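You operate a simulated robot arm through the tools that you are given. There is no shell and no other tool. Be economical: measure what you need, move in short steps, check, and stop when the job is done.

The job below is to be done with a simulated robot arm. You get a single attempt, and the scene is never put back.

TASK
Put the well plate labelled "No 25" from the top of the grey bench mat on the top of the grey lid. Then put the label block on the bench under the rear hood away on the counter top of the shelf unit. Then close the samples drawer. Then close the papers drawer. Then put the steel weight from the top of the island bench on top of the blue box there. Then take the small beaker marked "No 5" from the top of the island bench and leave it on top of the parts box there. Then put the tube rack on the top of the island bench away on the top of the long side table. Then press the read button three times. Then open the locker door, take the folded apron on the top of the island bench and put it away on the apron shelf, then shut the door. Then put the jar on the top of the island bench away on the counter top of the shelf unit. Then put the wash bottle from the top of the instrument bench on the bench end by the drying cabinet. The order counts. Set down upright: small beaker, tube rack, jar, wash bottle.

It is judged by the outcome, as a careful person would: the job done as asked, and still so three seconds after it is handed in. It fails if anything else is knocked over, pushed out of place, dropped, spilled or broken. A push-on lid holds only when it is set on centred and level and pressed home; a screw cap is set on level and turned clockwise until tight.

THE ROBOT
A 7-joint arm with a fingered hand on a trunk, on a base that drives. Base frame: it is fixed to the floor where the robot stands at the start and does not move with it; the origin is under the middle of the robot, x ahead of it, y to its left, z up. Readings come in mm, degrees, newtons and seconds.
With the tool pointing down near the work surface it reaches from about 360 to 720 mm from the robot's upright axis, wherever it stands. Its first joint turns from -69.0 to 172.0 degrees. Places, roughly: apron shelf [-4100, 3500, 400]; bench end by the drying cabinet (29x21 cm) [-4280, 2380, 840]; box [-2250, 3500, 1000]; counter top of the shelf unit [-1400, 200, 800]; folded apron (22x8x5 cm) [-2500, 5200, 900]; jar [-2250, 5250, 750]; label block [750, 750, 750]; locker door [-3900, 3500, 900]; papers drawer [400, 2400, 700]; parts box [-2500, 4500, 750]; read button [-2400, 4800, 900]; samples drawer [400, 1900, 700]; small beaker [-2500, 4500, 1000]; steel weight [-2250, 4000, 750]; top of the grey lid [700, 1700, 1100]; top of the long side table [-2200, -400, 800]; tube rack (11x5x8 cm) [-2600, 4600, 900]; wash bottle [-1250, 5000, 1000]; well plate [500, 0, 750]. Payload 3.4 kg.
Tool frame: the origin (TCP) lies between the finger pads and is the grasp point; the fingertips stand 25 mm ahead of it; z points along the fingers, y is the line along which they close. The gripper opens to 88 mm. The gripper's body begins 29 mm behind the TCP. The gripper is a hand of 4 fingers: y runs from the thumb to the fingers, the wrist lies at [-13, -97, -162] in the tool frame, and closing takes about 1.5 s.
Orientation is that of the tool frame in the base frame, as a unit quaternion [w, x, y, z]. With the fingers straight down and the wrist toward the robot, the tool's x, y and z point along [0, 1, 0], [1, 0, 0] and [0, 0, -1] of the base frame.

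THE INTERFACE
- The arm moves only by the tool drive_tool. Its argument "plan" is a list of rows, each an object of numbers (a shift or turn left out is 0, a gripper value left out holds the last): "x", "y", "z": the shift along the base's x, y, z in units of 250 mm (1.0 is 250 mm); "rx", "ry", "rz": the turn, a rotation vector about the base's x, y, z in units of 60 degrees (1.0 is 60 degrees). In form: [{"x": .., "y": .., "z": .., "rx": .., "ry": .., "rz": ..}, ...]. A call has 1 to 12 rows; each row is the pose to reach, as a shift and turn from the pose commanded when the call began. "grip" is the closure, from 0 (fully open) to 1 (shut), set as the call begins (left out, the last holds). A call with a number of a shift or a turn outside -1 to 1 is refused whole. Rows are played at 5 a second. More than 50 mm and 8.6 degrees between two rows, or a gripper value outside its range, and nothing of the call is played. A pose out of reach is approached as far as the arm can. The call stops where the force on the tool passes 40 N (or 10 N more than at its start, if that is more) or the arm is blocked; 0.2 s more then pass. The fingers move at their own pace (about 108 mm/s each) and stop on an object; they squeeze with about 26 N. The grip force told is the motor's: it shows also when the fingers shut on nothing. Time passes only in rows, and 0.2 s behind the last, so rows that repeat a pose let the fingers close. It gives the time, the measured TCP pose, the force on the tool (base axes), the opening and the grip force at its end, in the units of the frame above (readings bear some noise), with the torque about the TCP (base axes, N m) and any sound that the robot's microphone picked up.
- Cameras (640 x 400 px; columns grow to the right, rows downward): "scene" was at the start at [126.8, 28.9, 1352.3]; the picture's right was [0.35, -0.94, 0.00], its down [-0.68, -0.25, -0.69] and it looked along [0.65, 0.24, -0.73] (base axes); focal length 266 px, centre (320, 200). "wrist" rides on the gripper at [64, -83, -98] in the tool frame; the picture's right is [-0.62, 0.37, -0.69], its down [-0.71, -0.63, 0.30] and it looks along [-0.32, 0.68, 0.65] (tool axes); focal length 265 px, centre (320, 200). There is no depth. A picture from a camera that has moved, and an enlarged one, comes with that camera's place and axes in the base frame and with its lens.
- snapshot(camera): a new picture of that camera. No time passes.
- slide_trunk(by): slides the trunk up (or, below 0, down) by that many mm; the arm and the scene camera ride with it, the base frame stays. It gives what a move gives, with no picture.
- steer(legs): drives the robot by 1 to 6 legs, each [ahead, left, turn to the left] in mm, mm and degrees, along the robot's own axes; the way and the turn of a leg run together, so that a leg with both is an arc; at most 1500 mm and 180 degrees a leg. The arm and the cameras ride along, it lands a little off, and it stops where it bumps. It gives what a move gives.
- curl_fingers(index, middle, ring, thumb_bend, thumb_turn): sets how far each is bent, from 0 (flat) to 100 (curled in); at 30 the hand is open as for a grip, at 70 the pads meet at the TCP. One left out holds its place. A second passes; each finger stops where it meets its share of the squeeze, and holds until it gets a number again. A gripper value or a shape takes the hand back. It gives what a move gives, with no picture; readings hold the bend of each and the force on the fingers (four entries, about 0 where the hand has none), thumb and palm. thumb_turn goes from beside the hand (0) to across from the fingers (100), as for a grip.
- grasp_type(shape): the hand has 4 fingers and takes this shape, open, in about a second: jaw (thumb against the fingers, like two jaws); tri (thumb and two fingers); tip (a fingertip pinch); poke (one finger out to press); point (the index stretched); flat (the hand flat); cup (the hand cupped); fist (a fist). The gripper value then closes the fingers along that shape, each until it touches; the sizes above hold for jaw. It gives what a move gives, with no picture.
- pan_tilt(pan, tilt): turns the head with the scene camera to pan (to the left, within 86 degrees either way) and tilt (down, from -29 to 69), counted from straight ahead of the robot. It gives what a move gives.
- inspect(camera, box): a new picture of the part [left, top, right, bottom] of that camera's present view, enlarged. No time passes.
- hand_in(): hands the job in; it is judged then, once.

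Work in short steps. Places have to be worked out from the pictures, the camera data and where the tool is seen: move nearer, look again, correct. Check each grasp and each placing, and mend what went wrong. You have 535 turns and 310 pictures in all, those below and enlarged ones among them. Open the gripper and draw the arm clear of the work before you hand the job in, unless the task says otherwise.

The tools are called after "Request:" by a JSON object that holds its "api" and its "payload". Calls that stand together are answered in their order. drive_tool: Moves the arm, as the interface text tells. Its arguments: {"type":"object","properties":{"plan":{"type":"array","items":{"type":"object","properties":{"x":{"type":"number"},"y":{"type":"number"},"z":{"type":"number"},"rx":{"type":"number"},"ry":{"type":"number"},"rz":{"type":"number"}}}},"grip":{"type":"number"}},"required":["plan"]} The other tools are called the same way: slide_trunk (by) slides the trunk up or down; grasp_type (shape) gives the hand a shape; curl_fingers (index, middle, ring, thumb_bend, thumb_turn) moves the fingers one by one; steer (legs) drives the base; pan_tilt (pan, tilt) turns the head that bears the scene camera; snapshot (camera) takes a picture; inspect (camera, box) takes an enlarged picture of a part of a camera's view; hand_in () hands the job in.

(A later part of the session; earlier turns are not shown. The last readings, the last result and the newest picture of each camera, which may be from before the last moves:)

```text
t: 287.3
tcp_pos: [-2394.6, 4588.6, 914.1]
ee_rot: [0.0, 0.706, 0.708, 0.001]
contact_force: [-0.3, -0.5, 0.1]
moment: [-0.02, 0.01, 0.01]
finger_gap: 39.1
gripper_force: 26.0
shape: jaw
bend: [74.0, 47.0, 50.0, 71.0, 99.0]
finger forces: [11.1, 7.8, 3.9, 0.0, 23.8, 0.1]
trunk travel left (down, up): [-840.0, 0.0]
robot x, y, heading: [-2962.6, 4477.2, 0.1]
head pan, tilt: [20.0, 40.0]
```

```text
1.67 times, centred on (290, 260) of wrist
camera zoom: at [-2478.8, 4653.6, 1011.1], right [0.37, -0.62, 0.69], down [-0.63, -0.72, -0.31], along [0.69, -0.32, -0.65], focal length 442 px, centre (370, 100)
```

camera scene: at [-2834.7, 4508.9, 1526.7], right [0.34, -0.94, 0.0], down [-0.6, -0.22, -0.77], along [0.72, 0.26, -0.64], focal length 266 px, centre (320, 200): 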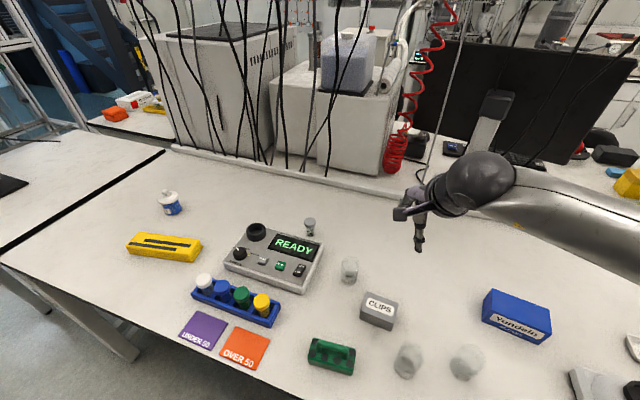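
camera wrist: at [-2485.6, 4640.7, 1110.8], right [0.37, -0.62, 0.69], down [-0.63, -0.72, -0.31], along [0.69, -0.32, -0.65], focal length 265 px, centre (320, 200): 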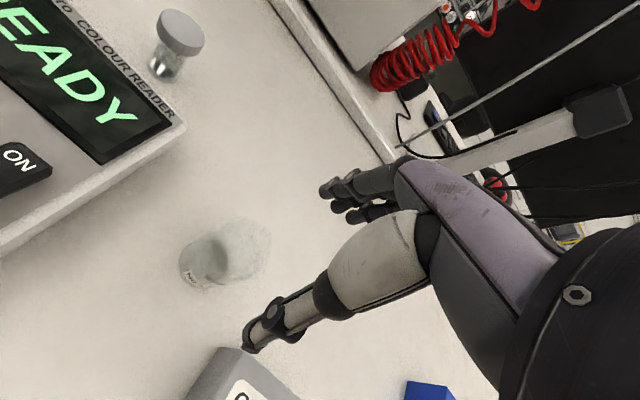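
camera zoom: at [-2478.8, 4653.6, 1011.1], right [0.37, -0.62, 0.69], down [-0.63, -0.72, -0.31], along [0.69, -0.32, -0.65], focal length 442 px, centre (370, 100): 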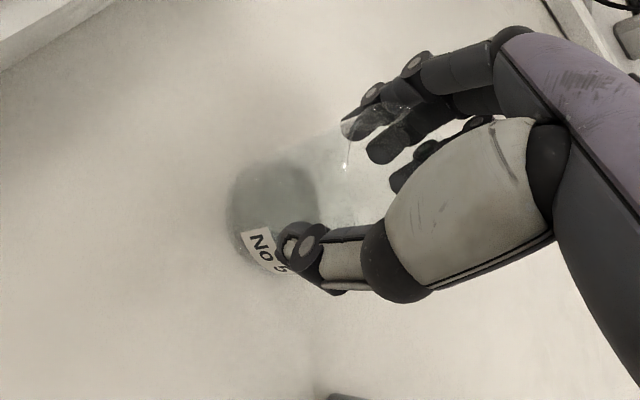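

Gripped. Lift to z≈1015 and check.

Request:
{"api": "drive_tool", "payload": {"plan": [{"z": 0.05}, {"z": 0.12}, {"z": 0.22}, {"z": 0.32}, {"z": 0.4}, {"z": 0.4}]}}

Request:
{"api": "snapshot", "payload": {"camera": "wrist"}}

Request:
{"api": "inspect", "payload": {"camera": "scene", "box": [300, 180, 480, 340]}}

```text
t: 288.7
tcp_pos: [-2394.6, 4588.9, 1013.3]
ee_rot: [0.002, 0.705, 0.709, 0.0]
contact_force: [0.3, -0.5, -0.7]
moment: [0.0, 0.0, -0.02]
finger_gap: 38.7
gripper_force: 26.1
shape: jaw
bend: [74.0, 47.0, 50.0, 72.0, 99.0]
finger forces: [11.3, 7.8, 4.1, 0.0, 23.7, 0.0]
trunk travel left (down, up): [-840.0, 0.0]
robot x, y, heading: [-2964.0, 4475.0, 0.3]
head pan, tilt: [20.0, 40.0]
```

```text
199 pictures are left
camera wrist: at [-2479.2, 4653.3, 1111.4], right [0.37, -0.62, 0.69], down [-0.63, -0.72, -0.31], along [0.69, -0.32, -0.65], focal length 265 px, centre (320, 200)
```

wrist: 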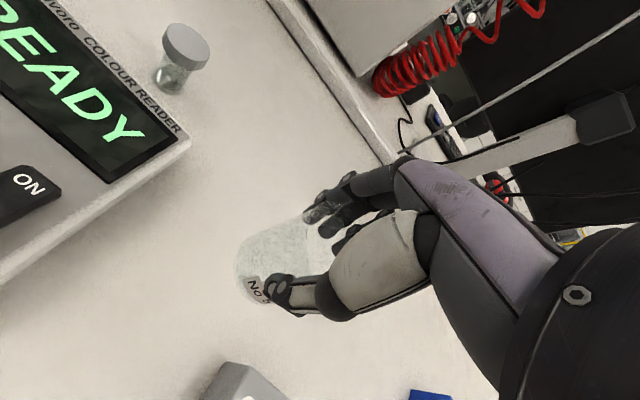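

```text
2.50 times, centred on (390, 260) of scene
camera zoom: at [-2834.3, 4509.1, 1526.6], right [0.34, -0.94, 0.0], down [-0.6, -0.22, -0.77], along [0.72, 0.26, -0.64], focal length 664 px, centre (145, 50)
```

zoom: 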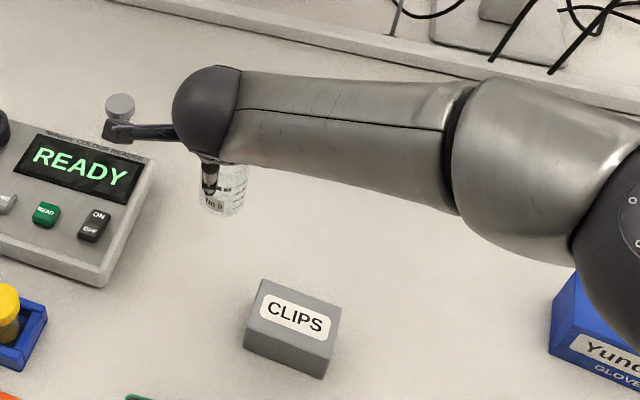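

Held level. Move over the parts box (≈(−2467,4484)) at this height and check.

Request:
{"api": "drive_tool", "payload": {"plan": [{"x": -0.1, "y": -0.14}, {"x": -0.2, "y": -0.28}, {"x": -0.29, "y": -0.418}, {"x": -0.29, "y": -0.418}]}}

Request:
{"api": "snapshot", "payload": {"camera": "wrist"}}

Request:
{"api": "inspect", "payload": {"camera": "scene", "box": [300, 180, 480, 340]}}

```text
t: 289.7
tcp_pos: [-2465.4, 4481.3, 1013.6]
ee_rot: [0.001, 0.707, 0.708, 0.001]
contact_force: [0.4, 0.7, -0.4]
moment: [0.01, 0.03, 0.01]
finger_gap: 38.6
gripper_force: 26.2
shape: jaw
bend: [74.0, 47.0, 50.0, 72.0, 99.0]
finger forces: [11.5, 7.8, 4.3, 0.0, 23.6, 0.0]
trunk travel left (down, up): [-840.0, 0.0]
robot x, y, heading: [-2964.8, 4480.8, 0.2]
head pan, tilt: [20.0, 40.0]
```

```text
197 pictures are left
camera wrist: at [-2550.7, 4546.4, 1111.1], right [0.37, -0.62, 0.69], down [-0.63, -0.72, -0.31], along [0.69, -0.32, -0.65], focal length 265 px, centre (320, 200)
```

wrist: 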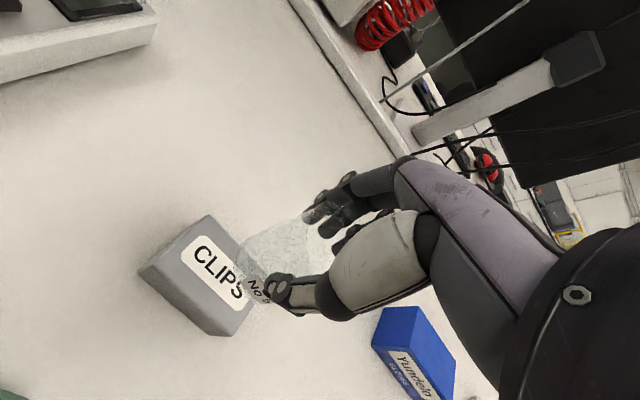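

```text
2.50 times, centred on (390, 260) of scene
camera zoom: at [-2833.9, 4509.7, 1526.6], right [0.34, -0.94, 0.0], down [-0.6, -0.22, -0.77], along [0.72, 0.26, -0.64], focal length 664 px, centre (145, 50)
```

zoom: 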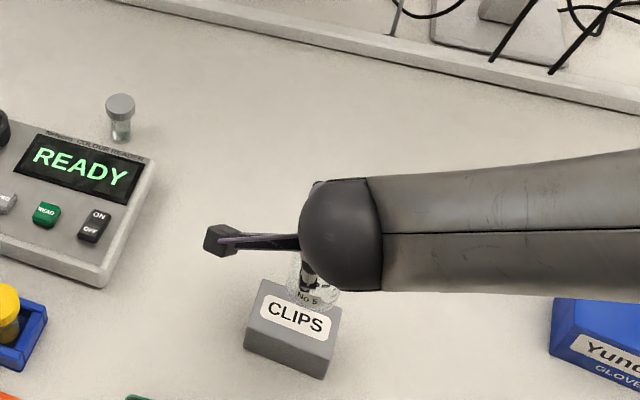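

Label centre gives the box centre ≈(−2470,4488). Adjust and lower 30 mm.

Request:
{"api": "drive_tool", "payload": {"plan": [{"x": -0.018, "y": 0.027}, {"x": -0.018, "y": 0.027, "z": -0.06}, {"x": -0.018, "y": 0.027, "z": -0.11}, {"x": -0.018, "y": 0.027, "z": -0.11}]}}

Request:
{"api": "inspect", "payload": {"camera": "wrist", "box": [120, 160, 380, 380]}}

Request:
{"api": "inspect", "payload": {"camera": "scene", "box": [340, 240, 460, 330]}}

```text
t: 290.7
tcp_pos: [-2471.0, 4489.3, 987.0]
ee_rot: [0.001, 0.706, 0.709, 0.0]
contact_force: [0.3, -0.8, -0.7]
moment: [0.0, 0.03, 0.01]
finger_gap: 38.8
gripper_force: 26.1
shape: jaw
bend: [74.0, 47.0, 50.0, 72.0, 99.0]
finger forces: [11.5, 7.9, 4.5, 0.1, 23.6, 0.0]
trunk travel left (down, up): [-840.0, 0.0]
robot x, y, heading: [-2967.1, 4475.9, 0.3]
head pan, tilt: [20.0, 40.0]
```

```text
1.82 times, centred on (250, 270) of wrist
camera zoom: at [-2555.7, 4554.1, 1083.5], right [0.37, -0.62, 0.69], down [-0.63, -0.72, -0.31], along [0.69, -0.32, -0.65], focal length 483 px, centre (447, 73)
```

zoom: 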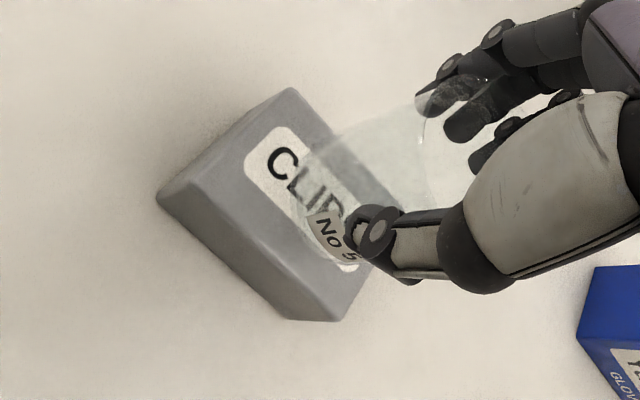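

```text
4.44 times, centred on (400, 285) of scene
camera zoom: at [-2834.7, 4509.0, 1526.7], right [0.34, -0.94, 0.0], down [-0.6, -0.22, -0.77], along [0.72, 0.26, -0.64], focal length 1180 px, centre (-36, -178)
```

zoom: 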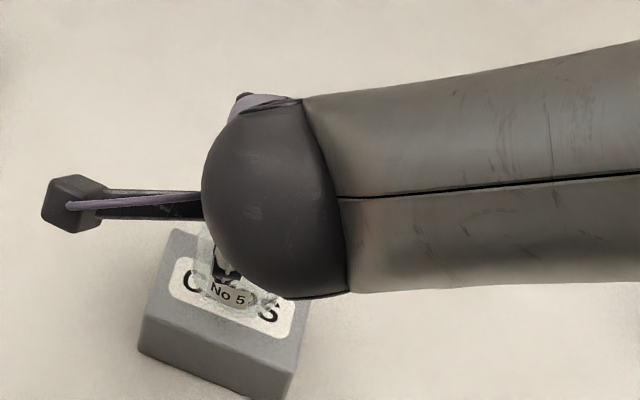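

Beaker is above the box centre. Lower in small steps until contact.

Request:
{"api": "drive_tool", "payload": {"plan": [{"z": -0.02}, {"z": -0.04}, {"z": -0.05}, {"z": -0.06}, {"z": -0.07}, {"z": -0.07}]}}

```text
t: 292.1
tcp_pos: [-2470.7, 4490.4, 969.6]
ee_rot: [0.002, 0.706, 0.708, 0.001]
contact_force: [0.9, -0.3, -0.8]
moment: [0.04, 0.01, 0.02]
finger_gap: 38.7
gripper_force: 26.1
shape: jaw
bend: [74.0, 47.0, 50.0, 72.0, 99.0]
finger forces: [11.5, 8.0, 4.4, 0.1, 23.6, 0.1]
trunk travel left (down, up): [-840.0, 0.0]
robot x, y, heading: [-2964.9, 4474.5, 0.3]
head pan, tilt: [20.0, 40.0]
```

Request:
{"api": "drive_tool", "payload": {"plan": [{"z": -0.01}, {"z": -0.02}, {"z": -0.03}, {"z": -0.04}]}}

Request:
{"api": "inspect", "payload": {"camera": "wrist", "box": [120, 160, 380, 380]}}

```text
t: 293.1
tcp_pos: [-2470.7, 4489.7, 958.9]
ee_rot: [0.002, 0.706, 0.708, 0.002]
contact_force: [0.0, 0.5, 0.1]
moment: [0.01, 0.01, -0.01]
finger_gap: 38.5
gripper_force: 26.3
shape: jaw
bend: [74.0, 47.0, 50.0, 72.0, 99.0]
finger forces: [11.7, 7.9, 4.4, 0.1, 23.7, 0.0]
trunk travel left (down, up): [-840.0, 0.0]
robot x, y, heading: [-2964.0, 4476.0, -0.0]
head pan, tilt: [20.0, 40.0]
```

```text
1.82 times, centred on (250, 270) of wrist
camera zoom: at [-2556.2, 4554.9, 1055.8], right [0.37, -0.62, 0.69], down [-0.63, -0.72, -0.31], along [0.69, -0.32, -0.65], focal length 483 px, centre (447, 73)
```

zoom: 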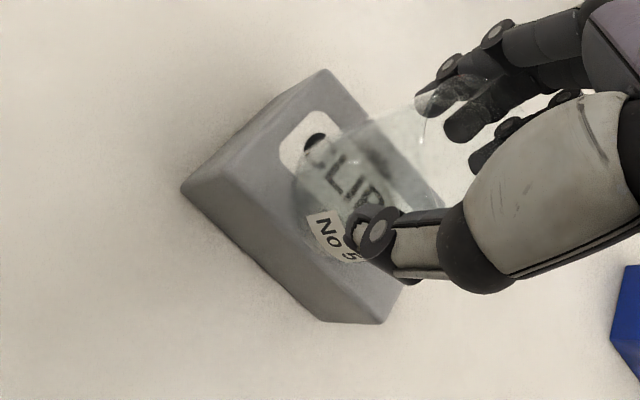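

Request:
{"api": "drive_tool", "payload": {"plan": [{"z": -0.01}, {"z": -0.02}, {"z": -0.03}, {"z": -0.04}]}}

```text
t: 294.1
tcp_pos: [-2469.6, 4490.7, 956.6]
ee_rot: [0.007, 0.707, 0.707, 0.009]
contact_force: [-6.0, -0.5, 24.9]
moment: [-0.03, 0.33, 0.06]
finger_gap: 40.1
gripper_force: 26.4
shape: jaw
bend: [75.0, 47.0, 50.0, 72.0, 99.0]
finger forces: [12.3, 8.1, 5.5, 0.0, 29.5, 0.0]
trunk travel left (down, up): [-840.0, 0.0]
robot x, y, heading: [-2968.2, 4480.4, 0.1]
head pan, tilt: [20.0, 40.0]
stopped in row 4: the force on the tool passed its limit at 41 N (the readings are from after the stop); the commanded pose is now the measured one
```

Beaker is seated on the box. Relieve pressure and open gradually.

Request:
{"api": "drive_tool", "payload": {"plan": [{"z": 0.008}, {"z": 0.008}]}}

Request:
{"api": "drive_tool", "payload": {"plan": [{}, {}, {}, {}], "grip": 0.45}}

Request:
{"api": "inspect", "payload": {"camera": "wrist", "box": [120, 160, 380, 380]}}

```text
t: 294.7
tcp_pos: [-2470.0, 4490.6, 956.6]
ee_rot: [0.006, 0.706, 0.708, 0.007]
contact_force: [-1.8, 0.6, 21.1]
moment: [-0.02, 0.15, 0.03]
finger_gap: 39.9
gripper_force: 26.1
shape: jaw
bend: [74.0, 46.0, 50.0, 72.0, 99.0]
finger forces: [13.4, 9.1, 5.4, 0.0, 27.6, 0.0]
trunk travel left (down, up): [-840.0, 0.0]
robot x, y, heading: [-2966.9, 4478.3, -0.1]
head pan, tilt: [20.0, 40.0]
```

```text
t: 295.7
tcp_pos: [-2468.0, 4490.1, 953.9]
ee_rot: [0.004, 0.707, 0.708, 0.004]
contact_force: [0.1, -0.4, 0.0]
moment: [0.02, 0.02, 0.02]
finger_gap: 48.3
gripper_force: 0.0
shape: jaw
bend: [74.0, 43.0, 39.0, 67.0, 100.0]
finger forces: [0.0, 0.0, 0.0, 0.0, 0.1, 0.0]
trunk travel left (down, up): [-840.0, 0.0]
robot x, y, heading: [-2968.2, 4479.3, -0.2]
head pan, tilt: [20.0, 40.0]
```

```text
1.82 times, centred on (250, 270) of wrist
camera zoom: at [-2553.9, 4555.1, 1050.1], right [0.36, -0.62, 0.7], down [-0.62, -0.72, -0.31], along [0.69, -0.32, -0.65], focal length 483 px, centre (447, 73)
```

zoom: 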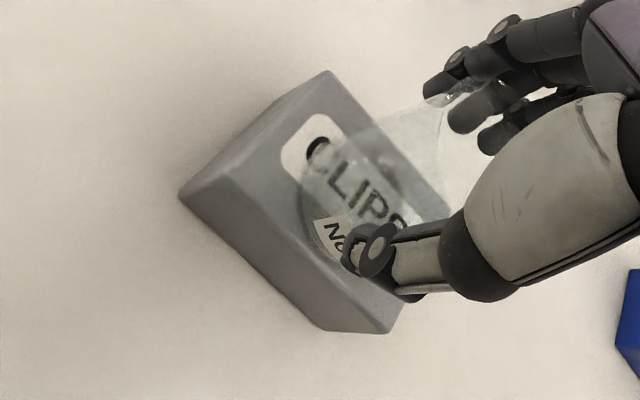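

Open fully, then check before rising.

Request:
{"api": "drive_tool", "payload": {"plan": [{}, {}, {}, {}, {}], "grip": 0.0}}

Request:
{"api": "inspect", "payload": {"camera": "wrist", "box": [120, 160, 380, 380]}}

```text
t: 296.9
tcp_pos: [-2468.8, 4489.3, 953.9]
ee_rot: [0.005, 0.706, 0.708, 0.005]
contact_force: [-0.5, 0.0, -0.1]
moment: [0.0, 0.0, -0.01]
finger_gap: 87.6
gripper_force: 0.0
shape: jaw
bend: [30.0, 30.0, 30.0, 30.0, 98.0]
finger forces: [0.1, 0.0, 0.1, 0.0, 0.0, 0.0]
trunk travel left (down, up): [-840.0, 0.0]
robot x, y, heading: [-2968.1, 4481.9, 0.3]
head pan, tilt: [20.0, 40.0]
```

```text
1.82 times, centred on (250, 270) of wrist
camera zoom: at [-2554.3, 4555.2, 1050.6], right [0.36, -0.62, 0.7], down [-0.62, -0.72, -0.31], along [0.69, -0.32, -0.64], focal length 483 px, centre (447, 73)
```

zoom: 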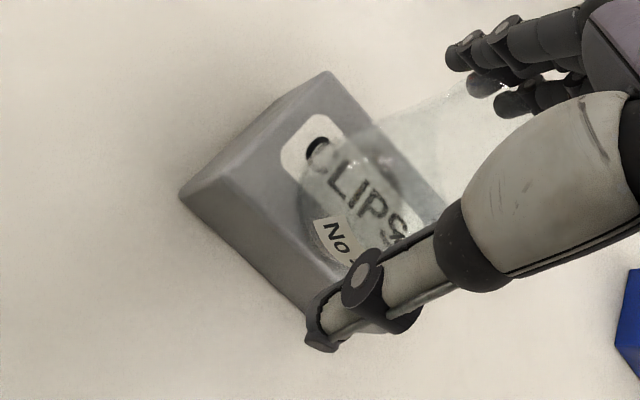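

Free. Rise straight up and check the beaker.

Request:
{"api": "drive_tool", "payload": {"plan": [{"z": 0.1}, {"z": 0.25}, {"z": 0.42}, {"z": 0.6}, {"z": 0.6}]}}

Request:
{"api": "snapshot", "payload": {"camera": "wrist"}}

Request:
{"api": "snapshot", "payload": {"camera": "scene"}}

```text
t: 298.1
tcp_pos: [-2466.4, 4491.0, 1105.5]
ee_rot: [0.004, 0.706, 0.708, 0.006]
contact_force: [-0.7, -0.2, -0.1]
moment: [-0.01, 0.03, -0.02]
finger_gap: 87.6
gripper_force: 0.0
shape: jaw
bend: [30.0, 30.0, 30.0, 30.0, 98.0]
finger forces: [0.0, 0.0, 0.0, 0.0, 0.0, 0.0]
trunk travel left (down, up): [-840.0, 0.0]
robot x, y, heading: [-2964.7, 4477.7, 0.1]
head pan, tilt: [20.0, 40.0]
```

```text
190 pictures are left
camera wrist: at [-2552.7, 4556.1, 1201.2], right [0.36, -0.62, 0.7], down [-0.62, -0.72, -0.31], along [0.69, -0.32, -0.64], focal length 265 px, centre (320, 200)
```

wrist: 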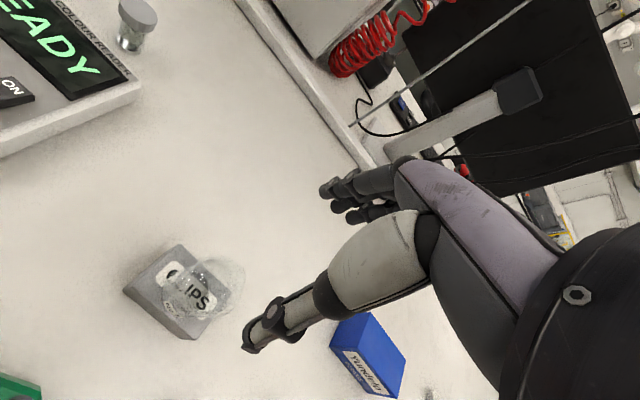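

```text
189 pictures are left
camera scene: at [-2834.4, 4510.4, 1526.6], right [0.34, -0.94, 0.0], down [-0.6, -0.22, -0.77], along [0.72, 0.26, -0.64], focal length 266 px, centre (320, 200)
```

scene: 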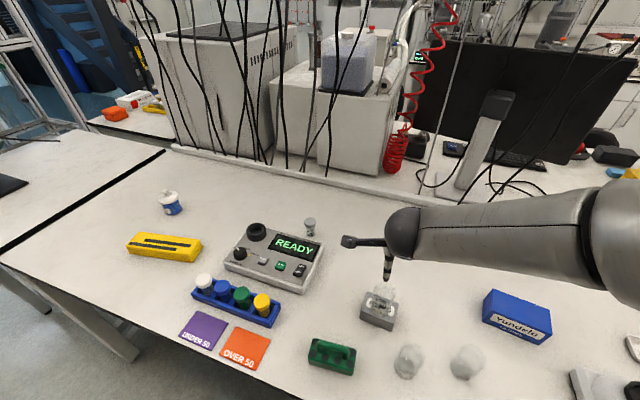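

Beaker stands on the parts box. Next the tube rack (green, handle at ≈(−2607,4556)). I back up ~130 mm and place the hand above it for a closer look.

Request:
{"api": "steer", "payload": {"legs": [[-130, 20, 0]]}}

Request:
{"api": "drive_tool", "payload": {"plan": [{"x": 0.0, "y": 0.08, "z": -0.05, "rz": 0.05}, {"x": 0.0, "y": 0.14, "z": -0.15, "rz": 0.1}, {"x": 0.0, "y": 0.14, "z": -0.3, "rz": 0.1}, {"x": 0.0, "y": 0.14, "z": -0.3, "rz": 0.1}]}}

Request:
{"api": "snapshot", "payload": {"camera": "wrist"}}

Request:
{"api": "snapshot", "payload": {"camera": "scene"}}

```text
t: 299.4
tcp_pos: [-2597.8, 4510.9, 1104.7]
ee_rot: [0.004, 0.706, 0.708, 0.005]
contact_force: [-0.8, -0.5, 0.1]
moment: [0.0, -0.02, 0.02]
finger_gap: 87.9
gripper_force: 0.0
shape: jaw
bend: [30.0, 30.0, 30.0, 30.0, 98.0]
finger forces: [0.0, 0.0, 0.1, 0.0, 0.0, 0.1]
trunk travel left (down, up): [-840.0, 0.0]
robot x, y, heading: [-3098.7, 4497.9, 0.2]
head pan, tilt: [20.0, 40.0]
```

```text
t: 300.4
tcp_pos: [-2599.2, 4544.7, 1027.2]
ee_rot: [0.005, 0.668, 0.744, 0.006]
contact_force: [-1.1, 0.0, 0.2]
moment: [0.03, -0.05, -0.01]
finger_gap: 87.8
gripper_force: 0.1
shape: jaw
bend: [30.0, 30.0, 30.0, 30.0, 98.0]
finger forces: [0.0, 0.0, 0.1, 0.0, 0.0, 0.1]
trunk travel left (down, up): [-840.0, 0.0]
robot x, y, heading: [-3095.4, 4499.4, 0.1]
head pan, tilt: [20.0, 40.0]
```

```text
188 pictures are left
camera wrist: at [-2691.7, 4600.4, 1124.4], right [0.42, -0.58, 0.7], down [-0.55, -0.78, -0.31], along [0.72, -0.25, -0.64], focal length 265 px, centre (320, 200)
```

wrist: 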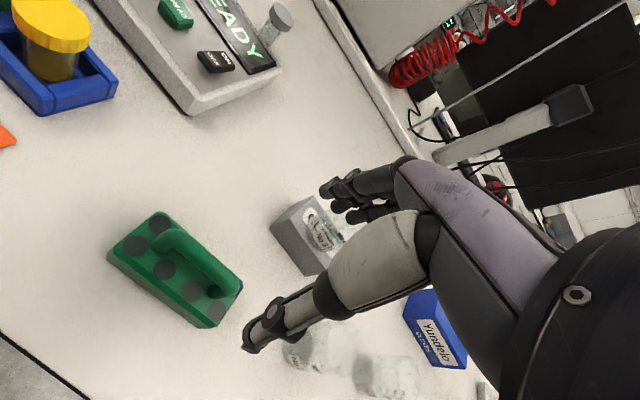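

```text
187 pictures are left
camera scene: at [-2966.7, 4528.6, 1526.7], right [0.34, -0.94, 0.0], down [-0.6, -0.22, -0.77], along [0.72, 0.26, -0.64], focal length 266 px, centre (320, 200)
```

scene: 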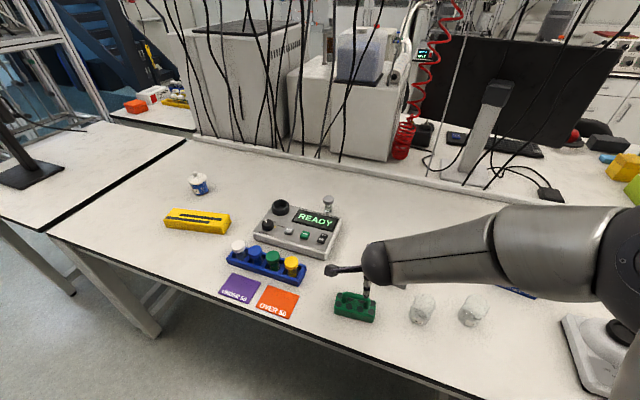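

Move over the handle at z≈985 for a closer look.

Request:
{"api": "drive_tool", "payload": {"plan": [{"x": -0.05, "y": 0.075}, {"x": -0.05, "y": 0.075, "z": -0.08}, {"x": -0.05, "y": 0.075, "z": -0.16}, {"x": -0.05, "y": 0.075, "z": -0.16}]}}

Request:
{"api": "snapshot", "payload": {"camera": "wrist"}}

Request:
{"api": "inspect", "payload": {"camera": "scene", "box": [290, 230, 430, 340]}}

```text
t: 301.4
tcp_pos: [-2611.3, 4563.5, 990.7]
ee_rot: [0.005, 0.668, 0.744, 0.006]
contact_force: [-0.9, 1.3, 0.1]
moment: [-0.01, 0.01, 0.0]
finger_gap: 88.0
gripper_force: 0.1
shape: jaw
bend: [30.0, 30.0, 30.0, 30.0, 98.0]
finger forces: [0.0, 0.0, 0.0, 0.0, 0.0, 0.0]
trunk travel left (down, up): [-840.0, 0.0]
robot x, y, heading: [-3098.4, 4497.3, -0.1]
head pan, tilt: [20.0, 40.0]
```

```text
186 pictures are left
camera wrist: at [-2703.6, 4619.6, 1086.6], right [0.42, -0.58, 0.7], down [-0.55, -0.78, -0.31], along [0.72, -0.25, -0.64], focal length 265 px, centre (320, 200)
```

wrist: 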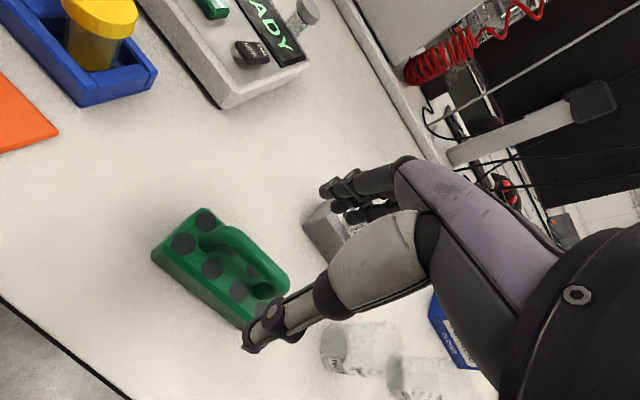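

```text
3.64 times, centred on (360, 285) of scene
camera zoom: at [-2966.6, 4528.7, 1526.7], right [0.34, -0.94, 0.0], down [-0.6, -0.22, -0.77], along [0.72, 0.26, -0.64], focal length 965 px, centre (174, -109)
```

zoom: 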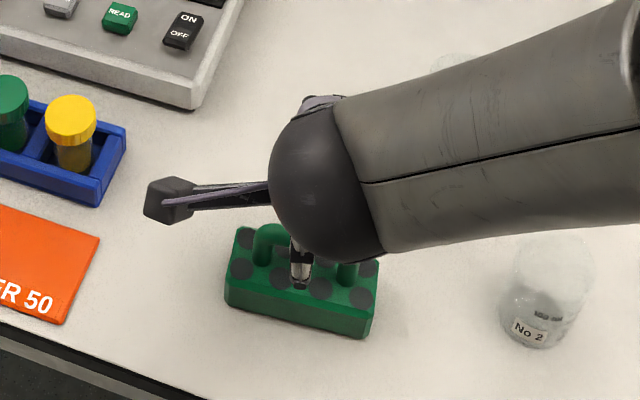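

Handle centre ≈(−2612,4566). Lower to z≈945, straddling the handle.

Request:
{"api": "drive_tool", "payload": {"plan": [{"y": 0.012, "z": -0.06}, {"y": 0.012, "z": -0.12}, {"y": 0.012, "z": -0.18}, {"y": 0.012, "z": -0.18}]}}

Request:
{"api": "inspect", "payload": {"camera": "wrist", "box": [160, 140, 420, 380]}}

```text
t: 302.4
tcp_pos: [-2610.7, 4566.7, 944.9]
ee_rot: [0.004, 0.669, 0.744, 0.006]
contact_force: [-0.1, -0.1, -0.3]
moment: [0.03, 0.0, -0.01]
finger_gap: 87.6
gripper_force: 0.1
shape: jaw
bend: [30.0, 30.0, 30.0, 30.0, 98.0]
finger forces: [0.0, 0.0, 0.0, 0.0, 0.0, 0.1]
trunk travel left (down, up): [-840.0, 0.0]
robot x, y, heading: [-3094.2, 4496.4, 0.1]
head pan, tilt: [20.0, 40.0]
```

```text
1.67 times, centred on (290, 260) of wrist
camera zoom: at [-2703.3, 4621.4, 1041.7], right [0.42, -0.58, 0.7], down [-0.55, -0.78, -0.31], along [0.72, -0.25, -0.64], focal length 442 px, centre (370, 100)
```

zoom: 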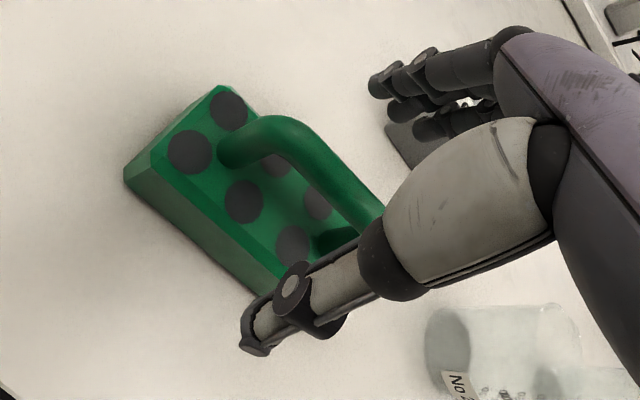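

The handle bar is ~20 mm below the TCP, centred. Lower 18 mm and close.

Request:
{"api": "drive_tool", "payload": {"plan": [{"z": -0.04}, {"z": -0.072}, {"z": -0.072}]}}

Request:
{"api": "drive_tool", "payload": {"plan": [{}, {}, {}, {}, {}, {}, {}, {}, {}, {}], "grip": 1.0}}

Request:
{"api": "inspect", "payload": {"camera": "wrist", "box": [160, 140, 420, 380]}}

```text
t: 303.2
tcp_pos: [-2610.8, 4566.2, 926.5]
ee_rot: [0.005, 0.669, 0.743, 0.005]
contact_force: [0.2, 0.7, 0.0]
moment: [0.02, 0.0, 0.0]
finger_gap: 87.7
gripper_force: 0.0
shape: jaw
bend: [30.0, 30.0, 30.0, 30.0, 98.0]
finger forces: [0.0, 0.1, 0.0, 0.0, 0.1, 0.0]
trunk travel left (down, up): [-840.0, 0.0]
robot x, y, heading: [-3097.9, 4496.0, 0.2]
head pan, tilt: [20.0, 40.0]
```

```text
t: 305.4
tcp_pos: [-2611.0, 4566.6, 927.6]
ee_rot: [0.005, 0.669, 0.744, 0.005]
contact_force: [0.1, 0.6, -1.4]
moment: [0.0, -0.03, 0.02]
finger_gap: 2.0
gripper_force: 26.1
shape: jaw
bend: [71.0, 70.0, 70.0, 75.0, 100.0]
finger forces: [7.6, 1.0, 2.1, 0.1, 21.1, 0.0]
trunk travel left (down, up): [-840.0, 0.0]
robot x, y, heading: [-3099.4, 4497.4, 0.2]
head pan, tilt: [20.0, 40.0]
```

```text
1.67 times, centred on (290, 260) of wrist
camera zoom: at [-2703.3, 4621.6, 1023.3], right [0.42, -0.58, 0.7], down [-0.55, -0.78, -0.31], along [0.72, -0.25, -0.64], focal length 442 px, centre (370, 100)
```

zoom: 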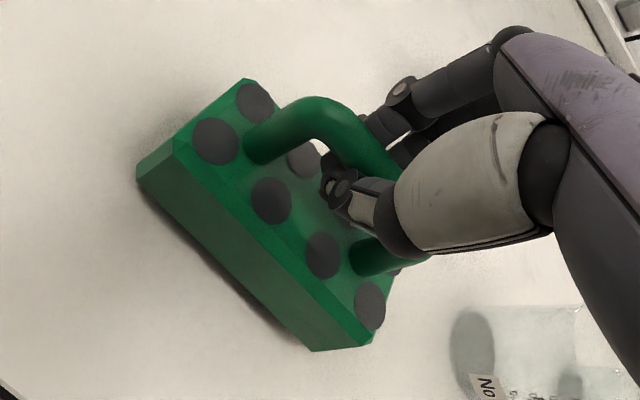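

The fingers closed just under the bar. For a firmer hold I reopen, raise ~14 mm and close again so the pads pinch the bar.

Request:
{"api": "drive_tool", "payload": {"plan": [{}, {}, {}, {}, {}], "grip": 0.0}}

Request:
{"api": "drive_tool", "payload": {"plan": [{"z": 0.03}, {"z": 0.06}, {"z": 0.06}]}}

Request:
{"api": "drive_tool", "payload": {"plan": [{}, {}, {}, {}, {}, {}, {}, {}, {}, {}], "grip": 1.0}}

Request:
{"api": "inspect", "payload": {"camera": "wrist", "box": [160, 140, 420, 380]}}

```text
t: 306.6
tcp_pos: [-2610.8, 4565.5, 927.1]
ee_rot: [0.004, 0.668, 0.744, 0.006]
contact_force: [0.4, 0.6, -0.9]
moment: [0.0, 0.03, 0.0]
finger_gap: 87.7
gripper_force: 0.1
shape: jaw
bend: [30.0, 30.0, 30.0, 30.0, 98.0]
finger forces: [0.1, 0.0, 0.0, 0.0, 0.0, 0.0]
trunk travel left (down, up): [-840.0, 0.0]
robot x, y, heading: [-3095.0, 4497.1, 0.3]
head pan, tilt: [20.0, 40.0]
```

```text
t: 307.4
tcp_pos: [-2612.2, 4567.9, 942.3]
ee_rot: [0.005, 0.668, 0.744, 0.005]
contact_force: [-0.4, 0.2, -0.1]
moment: [0.0, 0.03, -0.01]
finger_gap: 87.7
gripper_force: 0.0
shape: jaw
bend: [30.0, 30.0, 30.0, 30.0, 98.0]
finger forces: [0.1, 0.1, 0.0, 0.0, 0.0, 0.0]
trunk travel left (down, up): [-840.0, 0.0]
robot x, y, heading: [-3100.1, 4496.4, 0.0]
head pan, tilt: [20.0, 40.0]
```

```text
t: 309.6
tcp_pos: [-2611.8, 4567.7, 941.6]
ee_rot: [0.004, 0.669, 0.744, 0.006]
contact_force: [0.4, 0.7, 2.8]
moment: [-0.01, 0.01, 0.07]
finger_gap: 7.4
gripper_force: 25.6
shape: jaw
bend: [71.0, 66.0, 66.0, 74.0, 100.0]
finger forces: [13.9, 6.8, 2.7, 0.0, 23.3, 0.0]
trunk travel left (down, up): [-840.0, 0.0]
robot x, y, heading: [-3097.5, 4495.7, 0.0]
head pan, tilt: [20.0, 40.0]
```

```text
1.67 times, centred on (290, 260) of wrist
camera zoom: at [-2703.9, 4622.7, 1038.5], right [0.42, -0.58, 0.7], down [-0.55, -0.78, -0.31], along [0.72, -0.25, -0.64], focal length 442 px, centre (370, 100)
```

zoom: 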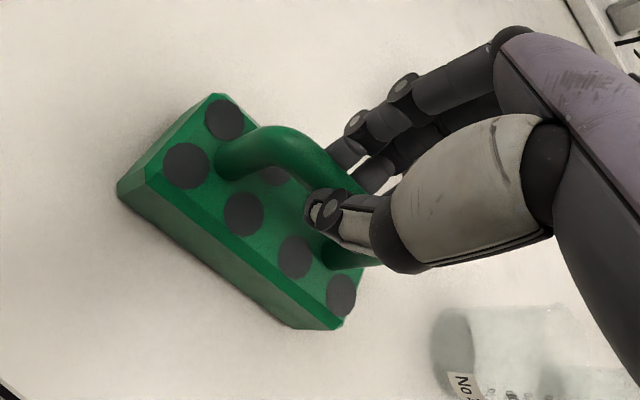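

Pinched, but toward the handle's south end. Re-centre 13 mm north and close again.

Request:
{"api": "drive_tool", "payload": {"plan": [{}, {}, {}, {}, {}], "grip": 0.2}}

Request:
{"api": "drive_tool", "payload": {"plan": [{"y": 0.03}, {"y": 0.052, "z": -0.012}, {"y": 0.052, "z": -0.012}]}}

Request:
{"api": "drive_tool", "payload": {"plan": [{}, {}, {}, {}, {}, {}, {}, {}, {}, {}], "grip": 1.0}}

Request:
{"api": "drive_tool", "payload": {"plan": [{"z": 0.04}, {"z": 0.1}, {"z": 0.18}, {"z": 0.18}]}}

Request:
{"api": "snapshot", "payload": {"camera": "wrist"}}

```text
t: 310.8
tcp_pos: [-2612.7, 4566.8, 942.3]
ee_rot: [0.004, 0.669, 0.743, 0.005]
contact_force: [0.6, -0.2, -0.5]
moment: [-0.01, 0.0, 0.01]
finger_gap: 70.4
gripper_force: 0.0
shape: jaw
bend: [27.0, 34.0, 32.0, 49.0, 99.0]
finger forces: [0.0, 0.1, 0.0, 0.0, 0.0, 0.0]
trunk travel left (down, up): [-840.0, 0.0]
robot x, y, heading: [-3094.9, 4496.7, 0.0]
head pan, tilt: [20.0, 40.0]
```

```text
t: 311.6
tcp_pos: [-2612.0, 4579.9, 939.2]
ee_rot: [0.004, 0.669, 0.744, 0.006]
contact_force: [-0.6, 0.1, 0.0]
moment: [0.02, 0.05, -0.03]
finger_gap: 70.0
gripper_force: 0.1
shape: jaw
bend: [27.0, 34.0, 32.0, 49.0, 99.0]
finger forces: [0.1, 0.0, 0.1, 0.0, 0.1, 0.1]
trunk travel left (down, up): [-840.0, 0.0]
robot x, y, heading: [-3093.5, 4499.1, 0.1]
head pan, tilt: [20.0, 40.0]
```

```text
t: 313.8
tcp_pos: [-2611.2, 4579.4, 938.3]
ee_rot: [0.004, 0.669, 0.744, 0.005]
contact_force: [0.3, 1.3, -0.4]
moment: [0.0, -0.01, -0.02]
finger_gap: 8.0
gripper_force: 26.5
shape: jaw
bend: [71.0, 67.0, 70.0, 74.0, 100.0]
finger forces: [13.8, 6.0, 2.6, 0.0, 23.1, 0.0]
trunk travel left (down, up): [-840.0, 0.0]
robot x, y, heading: [-3093.8, 4498.9, 0.1]
head pan, tilt: [20.0, 40.0]
```

```text
t: 314.8
tcp_pos: [-2610.4, 4581.6, 983.4]
ee_rot: [0.003, 0.667, 0.745, 0.005]
contact_force: [0.3, 0.4, -1.4]
moment: [0.0, 0.01, 0.0]
finger_gap: 7.8
gripper_force: 25.6
shape: jaw
bend: [71.0, 67.0, 70.0, 74.0, 100.0]
finger forces: [14.1, 5.6, 2.5, 0.0, 22.9, 0.0]
trunk travel left (down, up): [-840.0, 0.0]
robot x, y, heading: [-3095.5, 4496.4, 0.1]
head pan, tilt: [20.0, 40.0]
```

```text
181 pictures are left
camera wrist: at [-2702.1, 4635.9, 1080.1], right [0.42, -0.58, 0.7], down [-0.55, -0.78, -0.31], along [0.72, -0.25, -0.65], focal length 265 px, centre (320, 200)
```

wrist: 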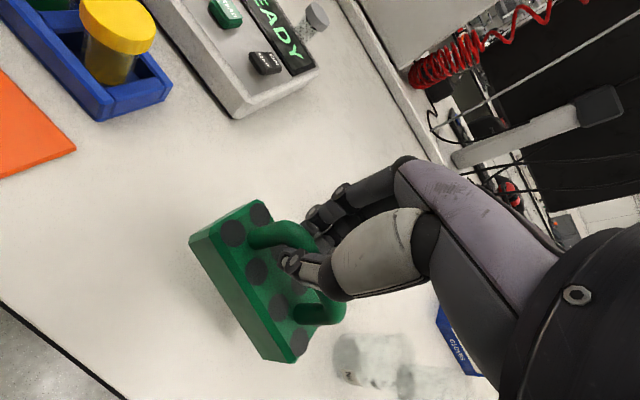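

Request:
{"api": "inspect", "payload": {"camera": "wrist", "box": [160, 140, 420, 380]}}

Request:
{"api": "inspect", "payload": {"camera": "scene", "box": [290, 220, 430, 340]}}

```text
1.67 times, centred on (290, 260) of wrist
camera zoom: at [-2702.1, 4635.9, 1080.1], right [0.42, -0.58, 0.7], down [-0.55, -0.78, -0.31], along [0.72, -0.25, -0.65], focal length 442 px, centre (370, 100)
```

zoom: 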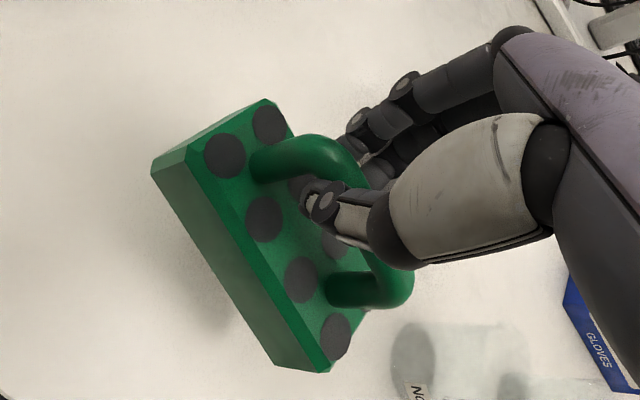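

```text
3.33 times, centred on (360, 280) of scene
camera zoom: at [-2965.4, 4528.7, 1526.6], right [0.34, -0.94, 0.0], down [-0.6, -0.22, -0.77], along [0.72, 0.26, -0.64], focal length 885 px, centre (187, -67)
```

zoom: 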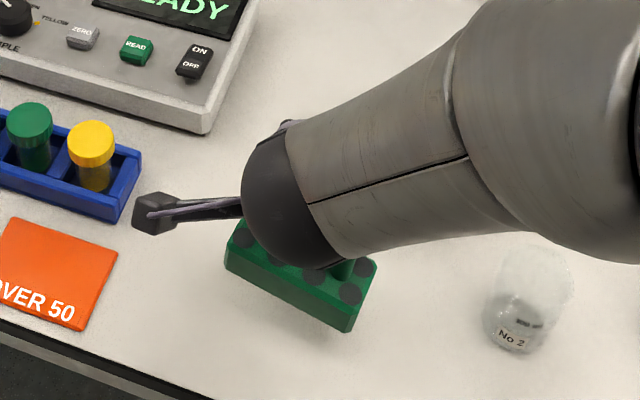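

The rack tilts (south end low): grip is now slightly too far north. Set it back down and regrip ~8 mm south.

Request:
{"api": "drive_tool", "payload": {"plan": [{"z": -0.08}, {"z": -0.13}, {"z": -0.15}, {"z": -0.165}, {"z": -0.18}]}}

Request:
{"api": "drive_tool", "payload": {"plan": [{}, {}, {}, {}, {}, {}], "grip": 0.2}}

Request:
{"api": "inspect", "payload": {"camera": "wrist", "box": [160, 140, 420, 380]}}

```text
t: 316.0
tcp_pos: [-2611.0, 4579.4, 938.6]
ee_rot: [0.005, 0.668, 0.744, 0.006]
contact_force: [-0.1, 0.1, 0.8]
moment: [-0.07, 0.0, 0.01]
finger_gap: 7.8
gripper_force: 25.3
shape: jaw
bend: [71.0, 71.0, 70.0, 74.0, 100.0]
finger forces: [14.2, 5.4, 2.7, 0.1, 23.0, 0.0]
trunk travel left (down, up): [-840.0, 0.0]
robot x, y, heading: [-3096.0, 4499.3, 0.3]
head pan, tilt: [20.0, 40.0]
```

```text
t: 317.4
tcp_pos: [-2610.6, 4580.3, 938.4]
ee_rot: [0.005, 0.669, 0.744, 0.005]
contact_force: [0.9, -0.3, 0.8]
moment: [-0.03, 0.01, 0.0]
finger_gap: 69.9
gripper_force: 0.1
shape: jaw
bend: [27.0, 34.0, 32.0, 49.0, 99.0]
finger forces: [0.1, 0.1, 0.0, 0.1, 0.0, 0.0]
trunk travel left (down, up): [-840.0, 0.0]
robot x, y, heading: [-3096.2, 4501.8, 0.2]
head pan, tilt: [20.0, 40.0]
```

```text
1.67 times, centred on (290, 260) of wrist
camera zoom: at [-2703.0, 4635.1, 1035.1], right [0.42, -0.58, 0.7], down [-0.55, -0.78, -0.31], along [0.72, -0.25, -0.64], focal length 442 px, centre (370, 100)
```

zoom: 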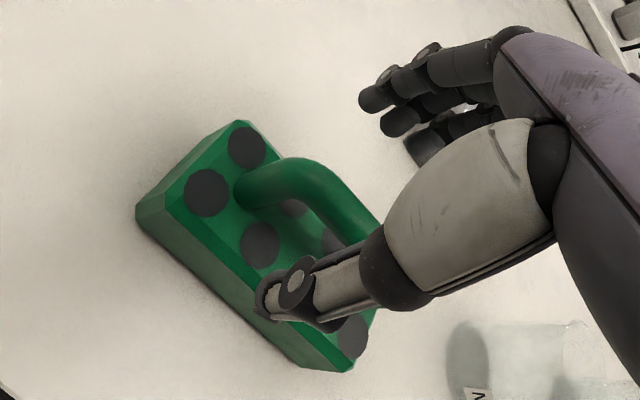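

Rack centre computes to y≈4568; shift the grip 12 mm south and close.

Request:
{"api": "drive_tool", "payload": {"plan": [{"y": -0.03, "x": -0.01}, {"y": -0.048, "x": -0.015}, {"y": -0.048, "x": -0.015}]}}

Request:
{"api": "drive_tool", "payload": {"plan": [{}, {}, {}, {}, {}, {}, {}, {}, {}, {}], "grip": 1.0}}

Request:
{"api": "drive_tool", "payload": {"plan": [{"z": 0.04}, {"z": 0.1}, {"z": 0.18}, {"z": 0.18}]}}

Request:
{"api": "inspect", "payload": {"camera": "wrist", "box": [160, 140, 420, 380]}}

Request:
{"api": "inspect", "payload": {"camera": "scene", "box": [290, 220, 430, 340]}}

```text
t: 318.2
tcp_pos: [-2613.6, 4566.6, 938.6]
ee_rot: [0.005, 0.669, 0.743, 0.005]
contact_force: [0.4, 0.9, -0.2]
moment: [0.01, -0.03, 0.0]
finger_gap: 69.9
gripper_force: 0.0
shape: jaw
bend: [27.0, 34.0, 32.0, 49.0, 99.0]
finger forces: [0.1, 0.0, 0.1, 0.0, 0.1, 0.0]
trunk travel left (down, up): [-840.0, 0.0]
robot x, y, heading: [-3094.1, 4500.9, 0.1]
head pan, tilt: [20.0, 40.0]
```

```text
t: 320.4
tcp_pos: [-2614.8, 4568.1, 938.8]
ee_rot: [0.005, 0.669, 0.743, 0.006]
contact_force: [-0.3, -0.1, 0.0]
moment: [0.01, 0.0, -0.01]
finger_gap: 7.5
gripper_force: 26.5
shape: jaw
bend: [72.0, 66.0, 70.0, 74.0, 100.0]
finger forces: [14.0, 6.1, 2.5, 0.1, 23.1, 0.0]
trunk travel left (down, up): [-840.0, 0.0]
robot x, y, heading: [-3095.5, 4495.1, 0.1]
head pan, tilt: [20.0, 40.0]
```

```text
t: 321.4
tcp_pos: [-2612.2, 4560.1, 980.1]
ee_rot: [-0.01, 0.677, 0.735, 0.005]
contact_force: [-0.2, -0.3, -1.0]
moment: [-0.01, -0.01, -0.02]
finger_gap: 7.6
gripper_force: 25.9
shape: jaw
bend: [72.0, 67.0, 70.0, 74.0, 100.0]
finger forces: [13.9, 5.9, 2.5, 0.0, 22.8, 0.0]
trunk travel left (down, up): [-840.0, 0.0]
robot x, y, heading: [-3098.4, 4496.2, 0.3]
head pan, tilt: [20.0, 40.0]
```

```text
1.67 times, centred on (290, 260) of wrist
camera zoom: at [-2700.6, 4616.3, 1078.8], right [0.42, -0.6, 0.68], down [-0.57, -0.76, -0.32], along [0.7, -0.26, -0.66], focal length 442 px, centre (370, 100)
```

zoom: 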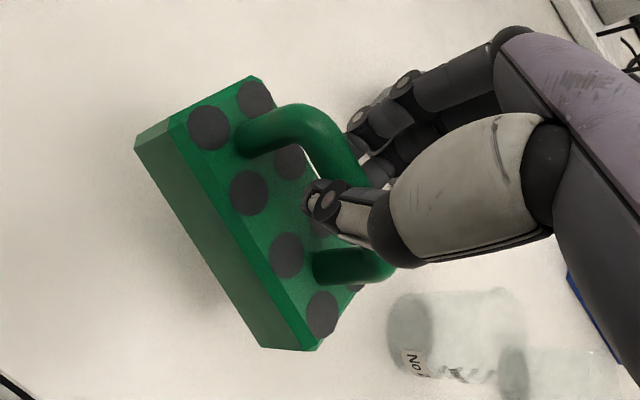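

```text
3.33 times, centred on (360, 280) of scene
camera zoom: at [-2965.8, 4529.3, 1526.6], right [0.34, -0.94, 0.0], down [-0.6, -0.22, -0.77], along [0.72, 0.26, -0.64], focal length 885 px, centre (187, -67)
```

zoom: 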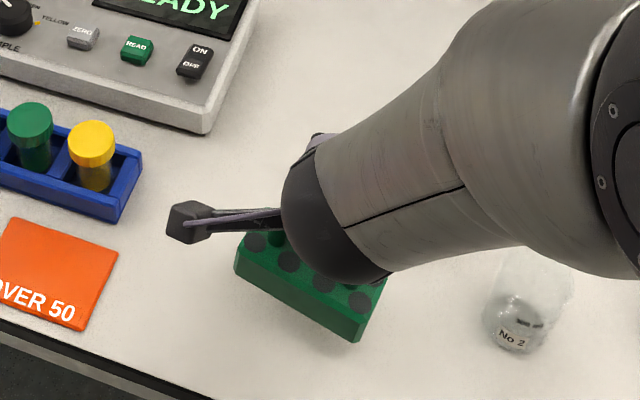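

The rack hangs with a small tilt but is secure; it will level on set-down. I raise it, back into the west aisle, and strafe south.

Request:
{"api": "drive_tool", "payload": {"plan": [{"z": 0.15}, {"z": 0.3}, {"z": 0.4}, {"z": 0.4}]}}

Request:
{"api": "steer", "payload": {"legs": [[-340, 0, 0], [0, -1500, 0], [0, -1500, 0], [0, -400, 0]]}}

Request:
{"api": "pan_tilt", "payload": {"pan": -80, "tilt": 20}}

Request:
{"api": "snapshot", "payload": {"camera": "scene"}}

Request:
{"api": "inspect", "payload": {"camera": "wrist", "box": [160, 140, 420, 380]}}

```text
t: 322.0
tcp_pos: [-2648.8, 4561.5, 965.2]
ee_rot: [-0.075, 0.678, 0.73, -0.052]
contact_force: [0.1, -0.9, -1.0]
moment: [0.02, -0.04, 0.01]
finger_gap: 7.9
gripper_force: 25.7
shape: jaw
bend: [72.0, 67.0, 70.0, 74.0, 100.0]
finger forces: [14.0, 5.8, 2.3, 0.0, 22.8, 0.0]
trunk travel left (down, up): [-840.0, 0.0]
robot x, y, heading: [-3101.0, 4496.7, -0.3]
head pan, tilt: [20.0, 40.0]
stopped in row 2: the arm was blocked; the commanded pose is now the measured one
```

```text
t: 340.4
tcp_pos: [-2992.8, 1158.8, 965.4]
ee_rot: [-0.075, 0.681, 0.727, -0.051]
contact_force: [0.5, -0.4, -0.8]
moment: [-0.01, -0.02, 0.0]
finger_gap: 7.8
gripper_force: 26.1
shape: jaw
bend: [72.0, 67.0, 70.0, 74.0, 100.0]
finger forces: [13.8, 5.7, 2.5, 0.0, 22.5, 0.1]
trunk travel left (down, up): [-840.0, 0.0]
robot x, y, heading: [-3439.6, 1103.4, -0.6]
head pan, tilt: [20.0, 40.0]
```

```text
t: 342.1
tcp_pos: [-2992.0, 1160.4, 964.7]
ee_rot: [-0.075, 0.681, 0.727, -0.051]
contact_force: [0.1, 0.4, -0.7]
moment: [0.01, 0.0, 0.01]
finger_gap: 7.8
gripper_force: 26.2
shape: jaw
bend: [72.0, 67.0, 70.0, 74.0, 100.0]
finger forces: [13.9, 5.7, 2.5, 0.0, 22.6, 0.0]
trunk travel left (down, up): [-840.0, 0.0]
robot x, y, heading: [-3442.8, 1101.3, -0.4]
head pan, tilt: [-80.0, 20.0]
```

```text
175 pictures are left
camera scene: at [-3374.3, 1009.7, 1558.0], right [-0.99, -0.17, 0.0], down [-0.06, 0.34, -0.94], along [0.16, -0.93, -0.34], focal length 266 px, centre (320, 200)
```

scene: 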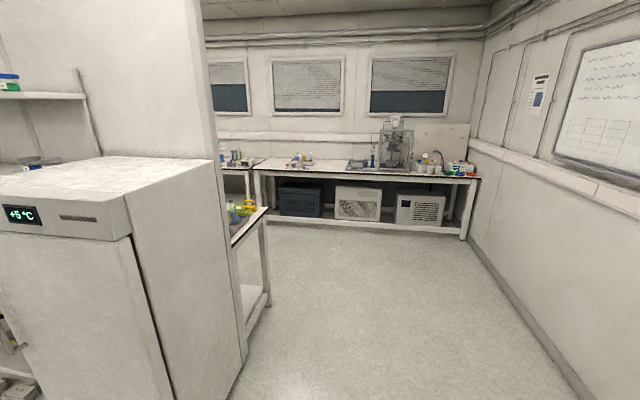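

```text
1.67 times, centred on (290, 260) of wrist
camera zoom: at [-3061.9, 1215.8, 1078.3], right [0.53, -0.61, 0.59], down [-0.63, -0.75, -0.22], along [0.57, -0.26, -0.78], focal length 442 px, centre (370, 100)
```

zoom: 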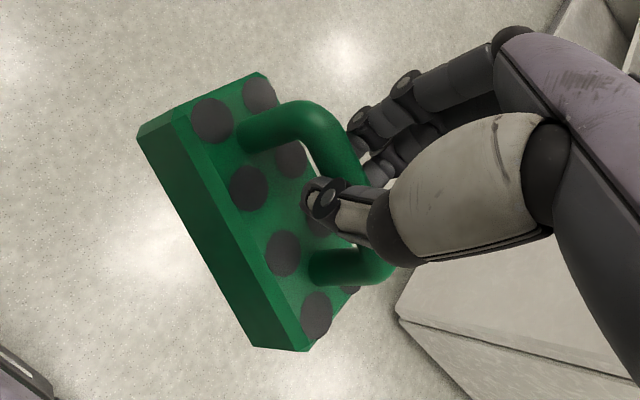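

The arm had been blocked while lifting and the tool is tilted ~10°. In free space here I level the tool and raise it.

Request:
{"api": "drive_tool", "payload": {"plan": [{"x": 0.06, "ry": -0.06}, {"x": 0.12, "ry": -0.12}, {"x": 0.18, "ry": -0.17, "rx": -0.02}, {"x": 0.2, "ry": -0.17, "rx": -0.027, "z": 0.12}, {"x": 0.2, "ry": -0.17, "rx": -0.027, "z": 0.25}, {"x": 0.2, "ry": -0.17, "rx": -0.027, "z": 0.4}, {"x": 0.2, "ry": -0.17, "rx": -0.027, "z": 0.4}]}}

Request:
{"api": "pan_tilt", "payload": {"pan": -20, "tilt": 50}}

Request:
{"api": "snapshot", "payload": {"camera": "scene"}}

```text
t: 343.7
tcp_pos: [-2942.7, 1159.2, 1064.9]
ee_rot: [0.001, 0.683, 0.731, -0.003]
contact_force: [-0.5, 0.9, -0.8]
moment: [-0.01, 0.04, -0.04]
finger_gap: 8.5
gripper_force: 26.2
shape: jaw
bend: [72.0, 67.0, 70.0, 77.0, 99.0]
finger forces: [14.2, 6.2, 1.1, 0.1, 19.5, 0.1]
trunk travel left (down, up): [-840.0, 0.0]
robot x, y, heading: [-3443.0, 1101.8, -0.1]
head pan, tilt: [-80.0, 20.0]
```

```text
t: 345.0
tcp_pos: [-2943.9, 1158.4, 1064.0]
ee_rot: [-0.002, 0.683, 0.73, -0.002]
contact_force: [0.3, 0.1, -1.0]
moment: [-0.02, 0.02, 0.0]
finger_gap: 8.6
gripper_force: 25.7
shape: jaw
bend: [72.0, 67.0, 70.0, 77.0, 99.0]
finger forces: [14.2, 6.0, 1.1, 0.0, 19.5, 0.0]
trunk travel left (down, up): [-840.0, 0.0]
robot x, y, heading: [-3444.5, 1099.9, -0.4]
head pan, tilt: [-20.0, 50.0]
```

```text
173 pictures are left
camera scene: at [-3317.7, 1074.5, 1512.5], right [-0.35, -0.94, 0.0], down [-0.72, 0.27, -0.64], along [0.6, -0.22, -0.77], focal length 266 px, centre (320, 200)
```

scene: 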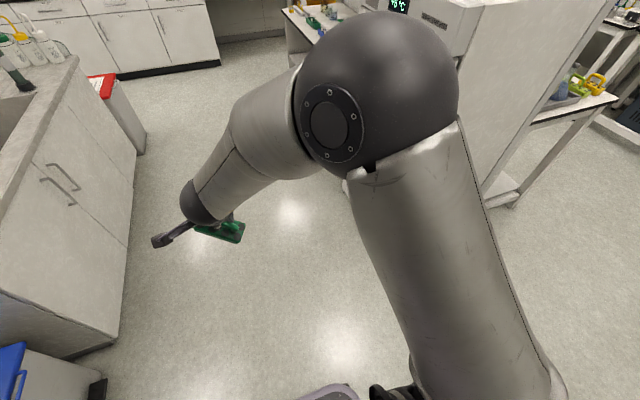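

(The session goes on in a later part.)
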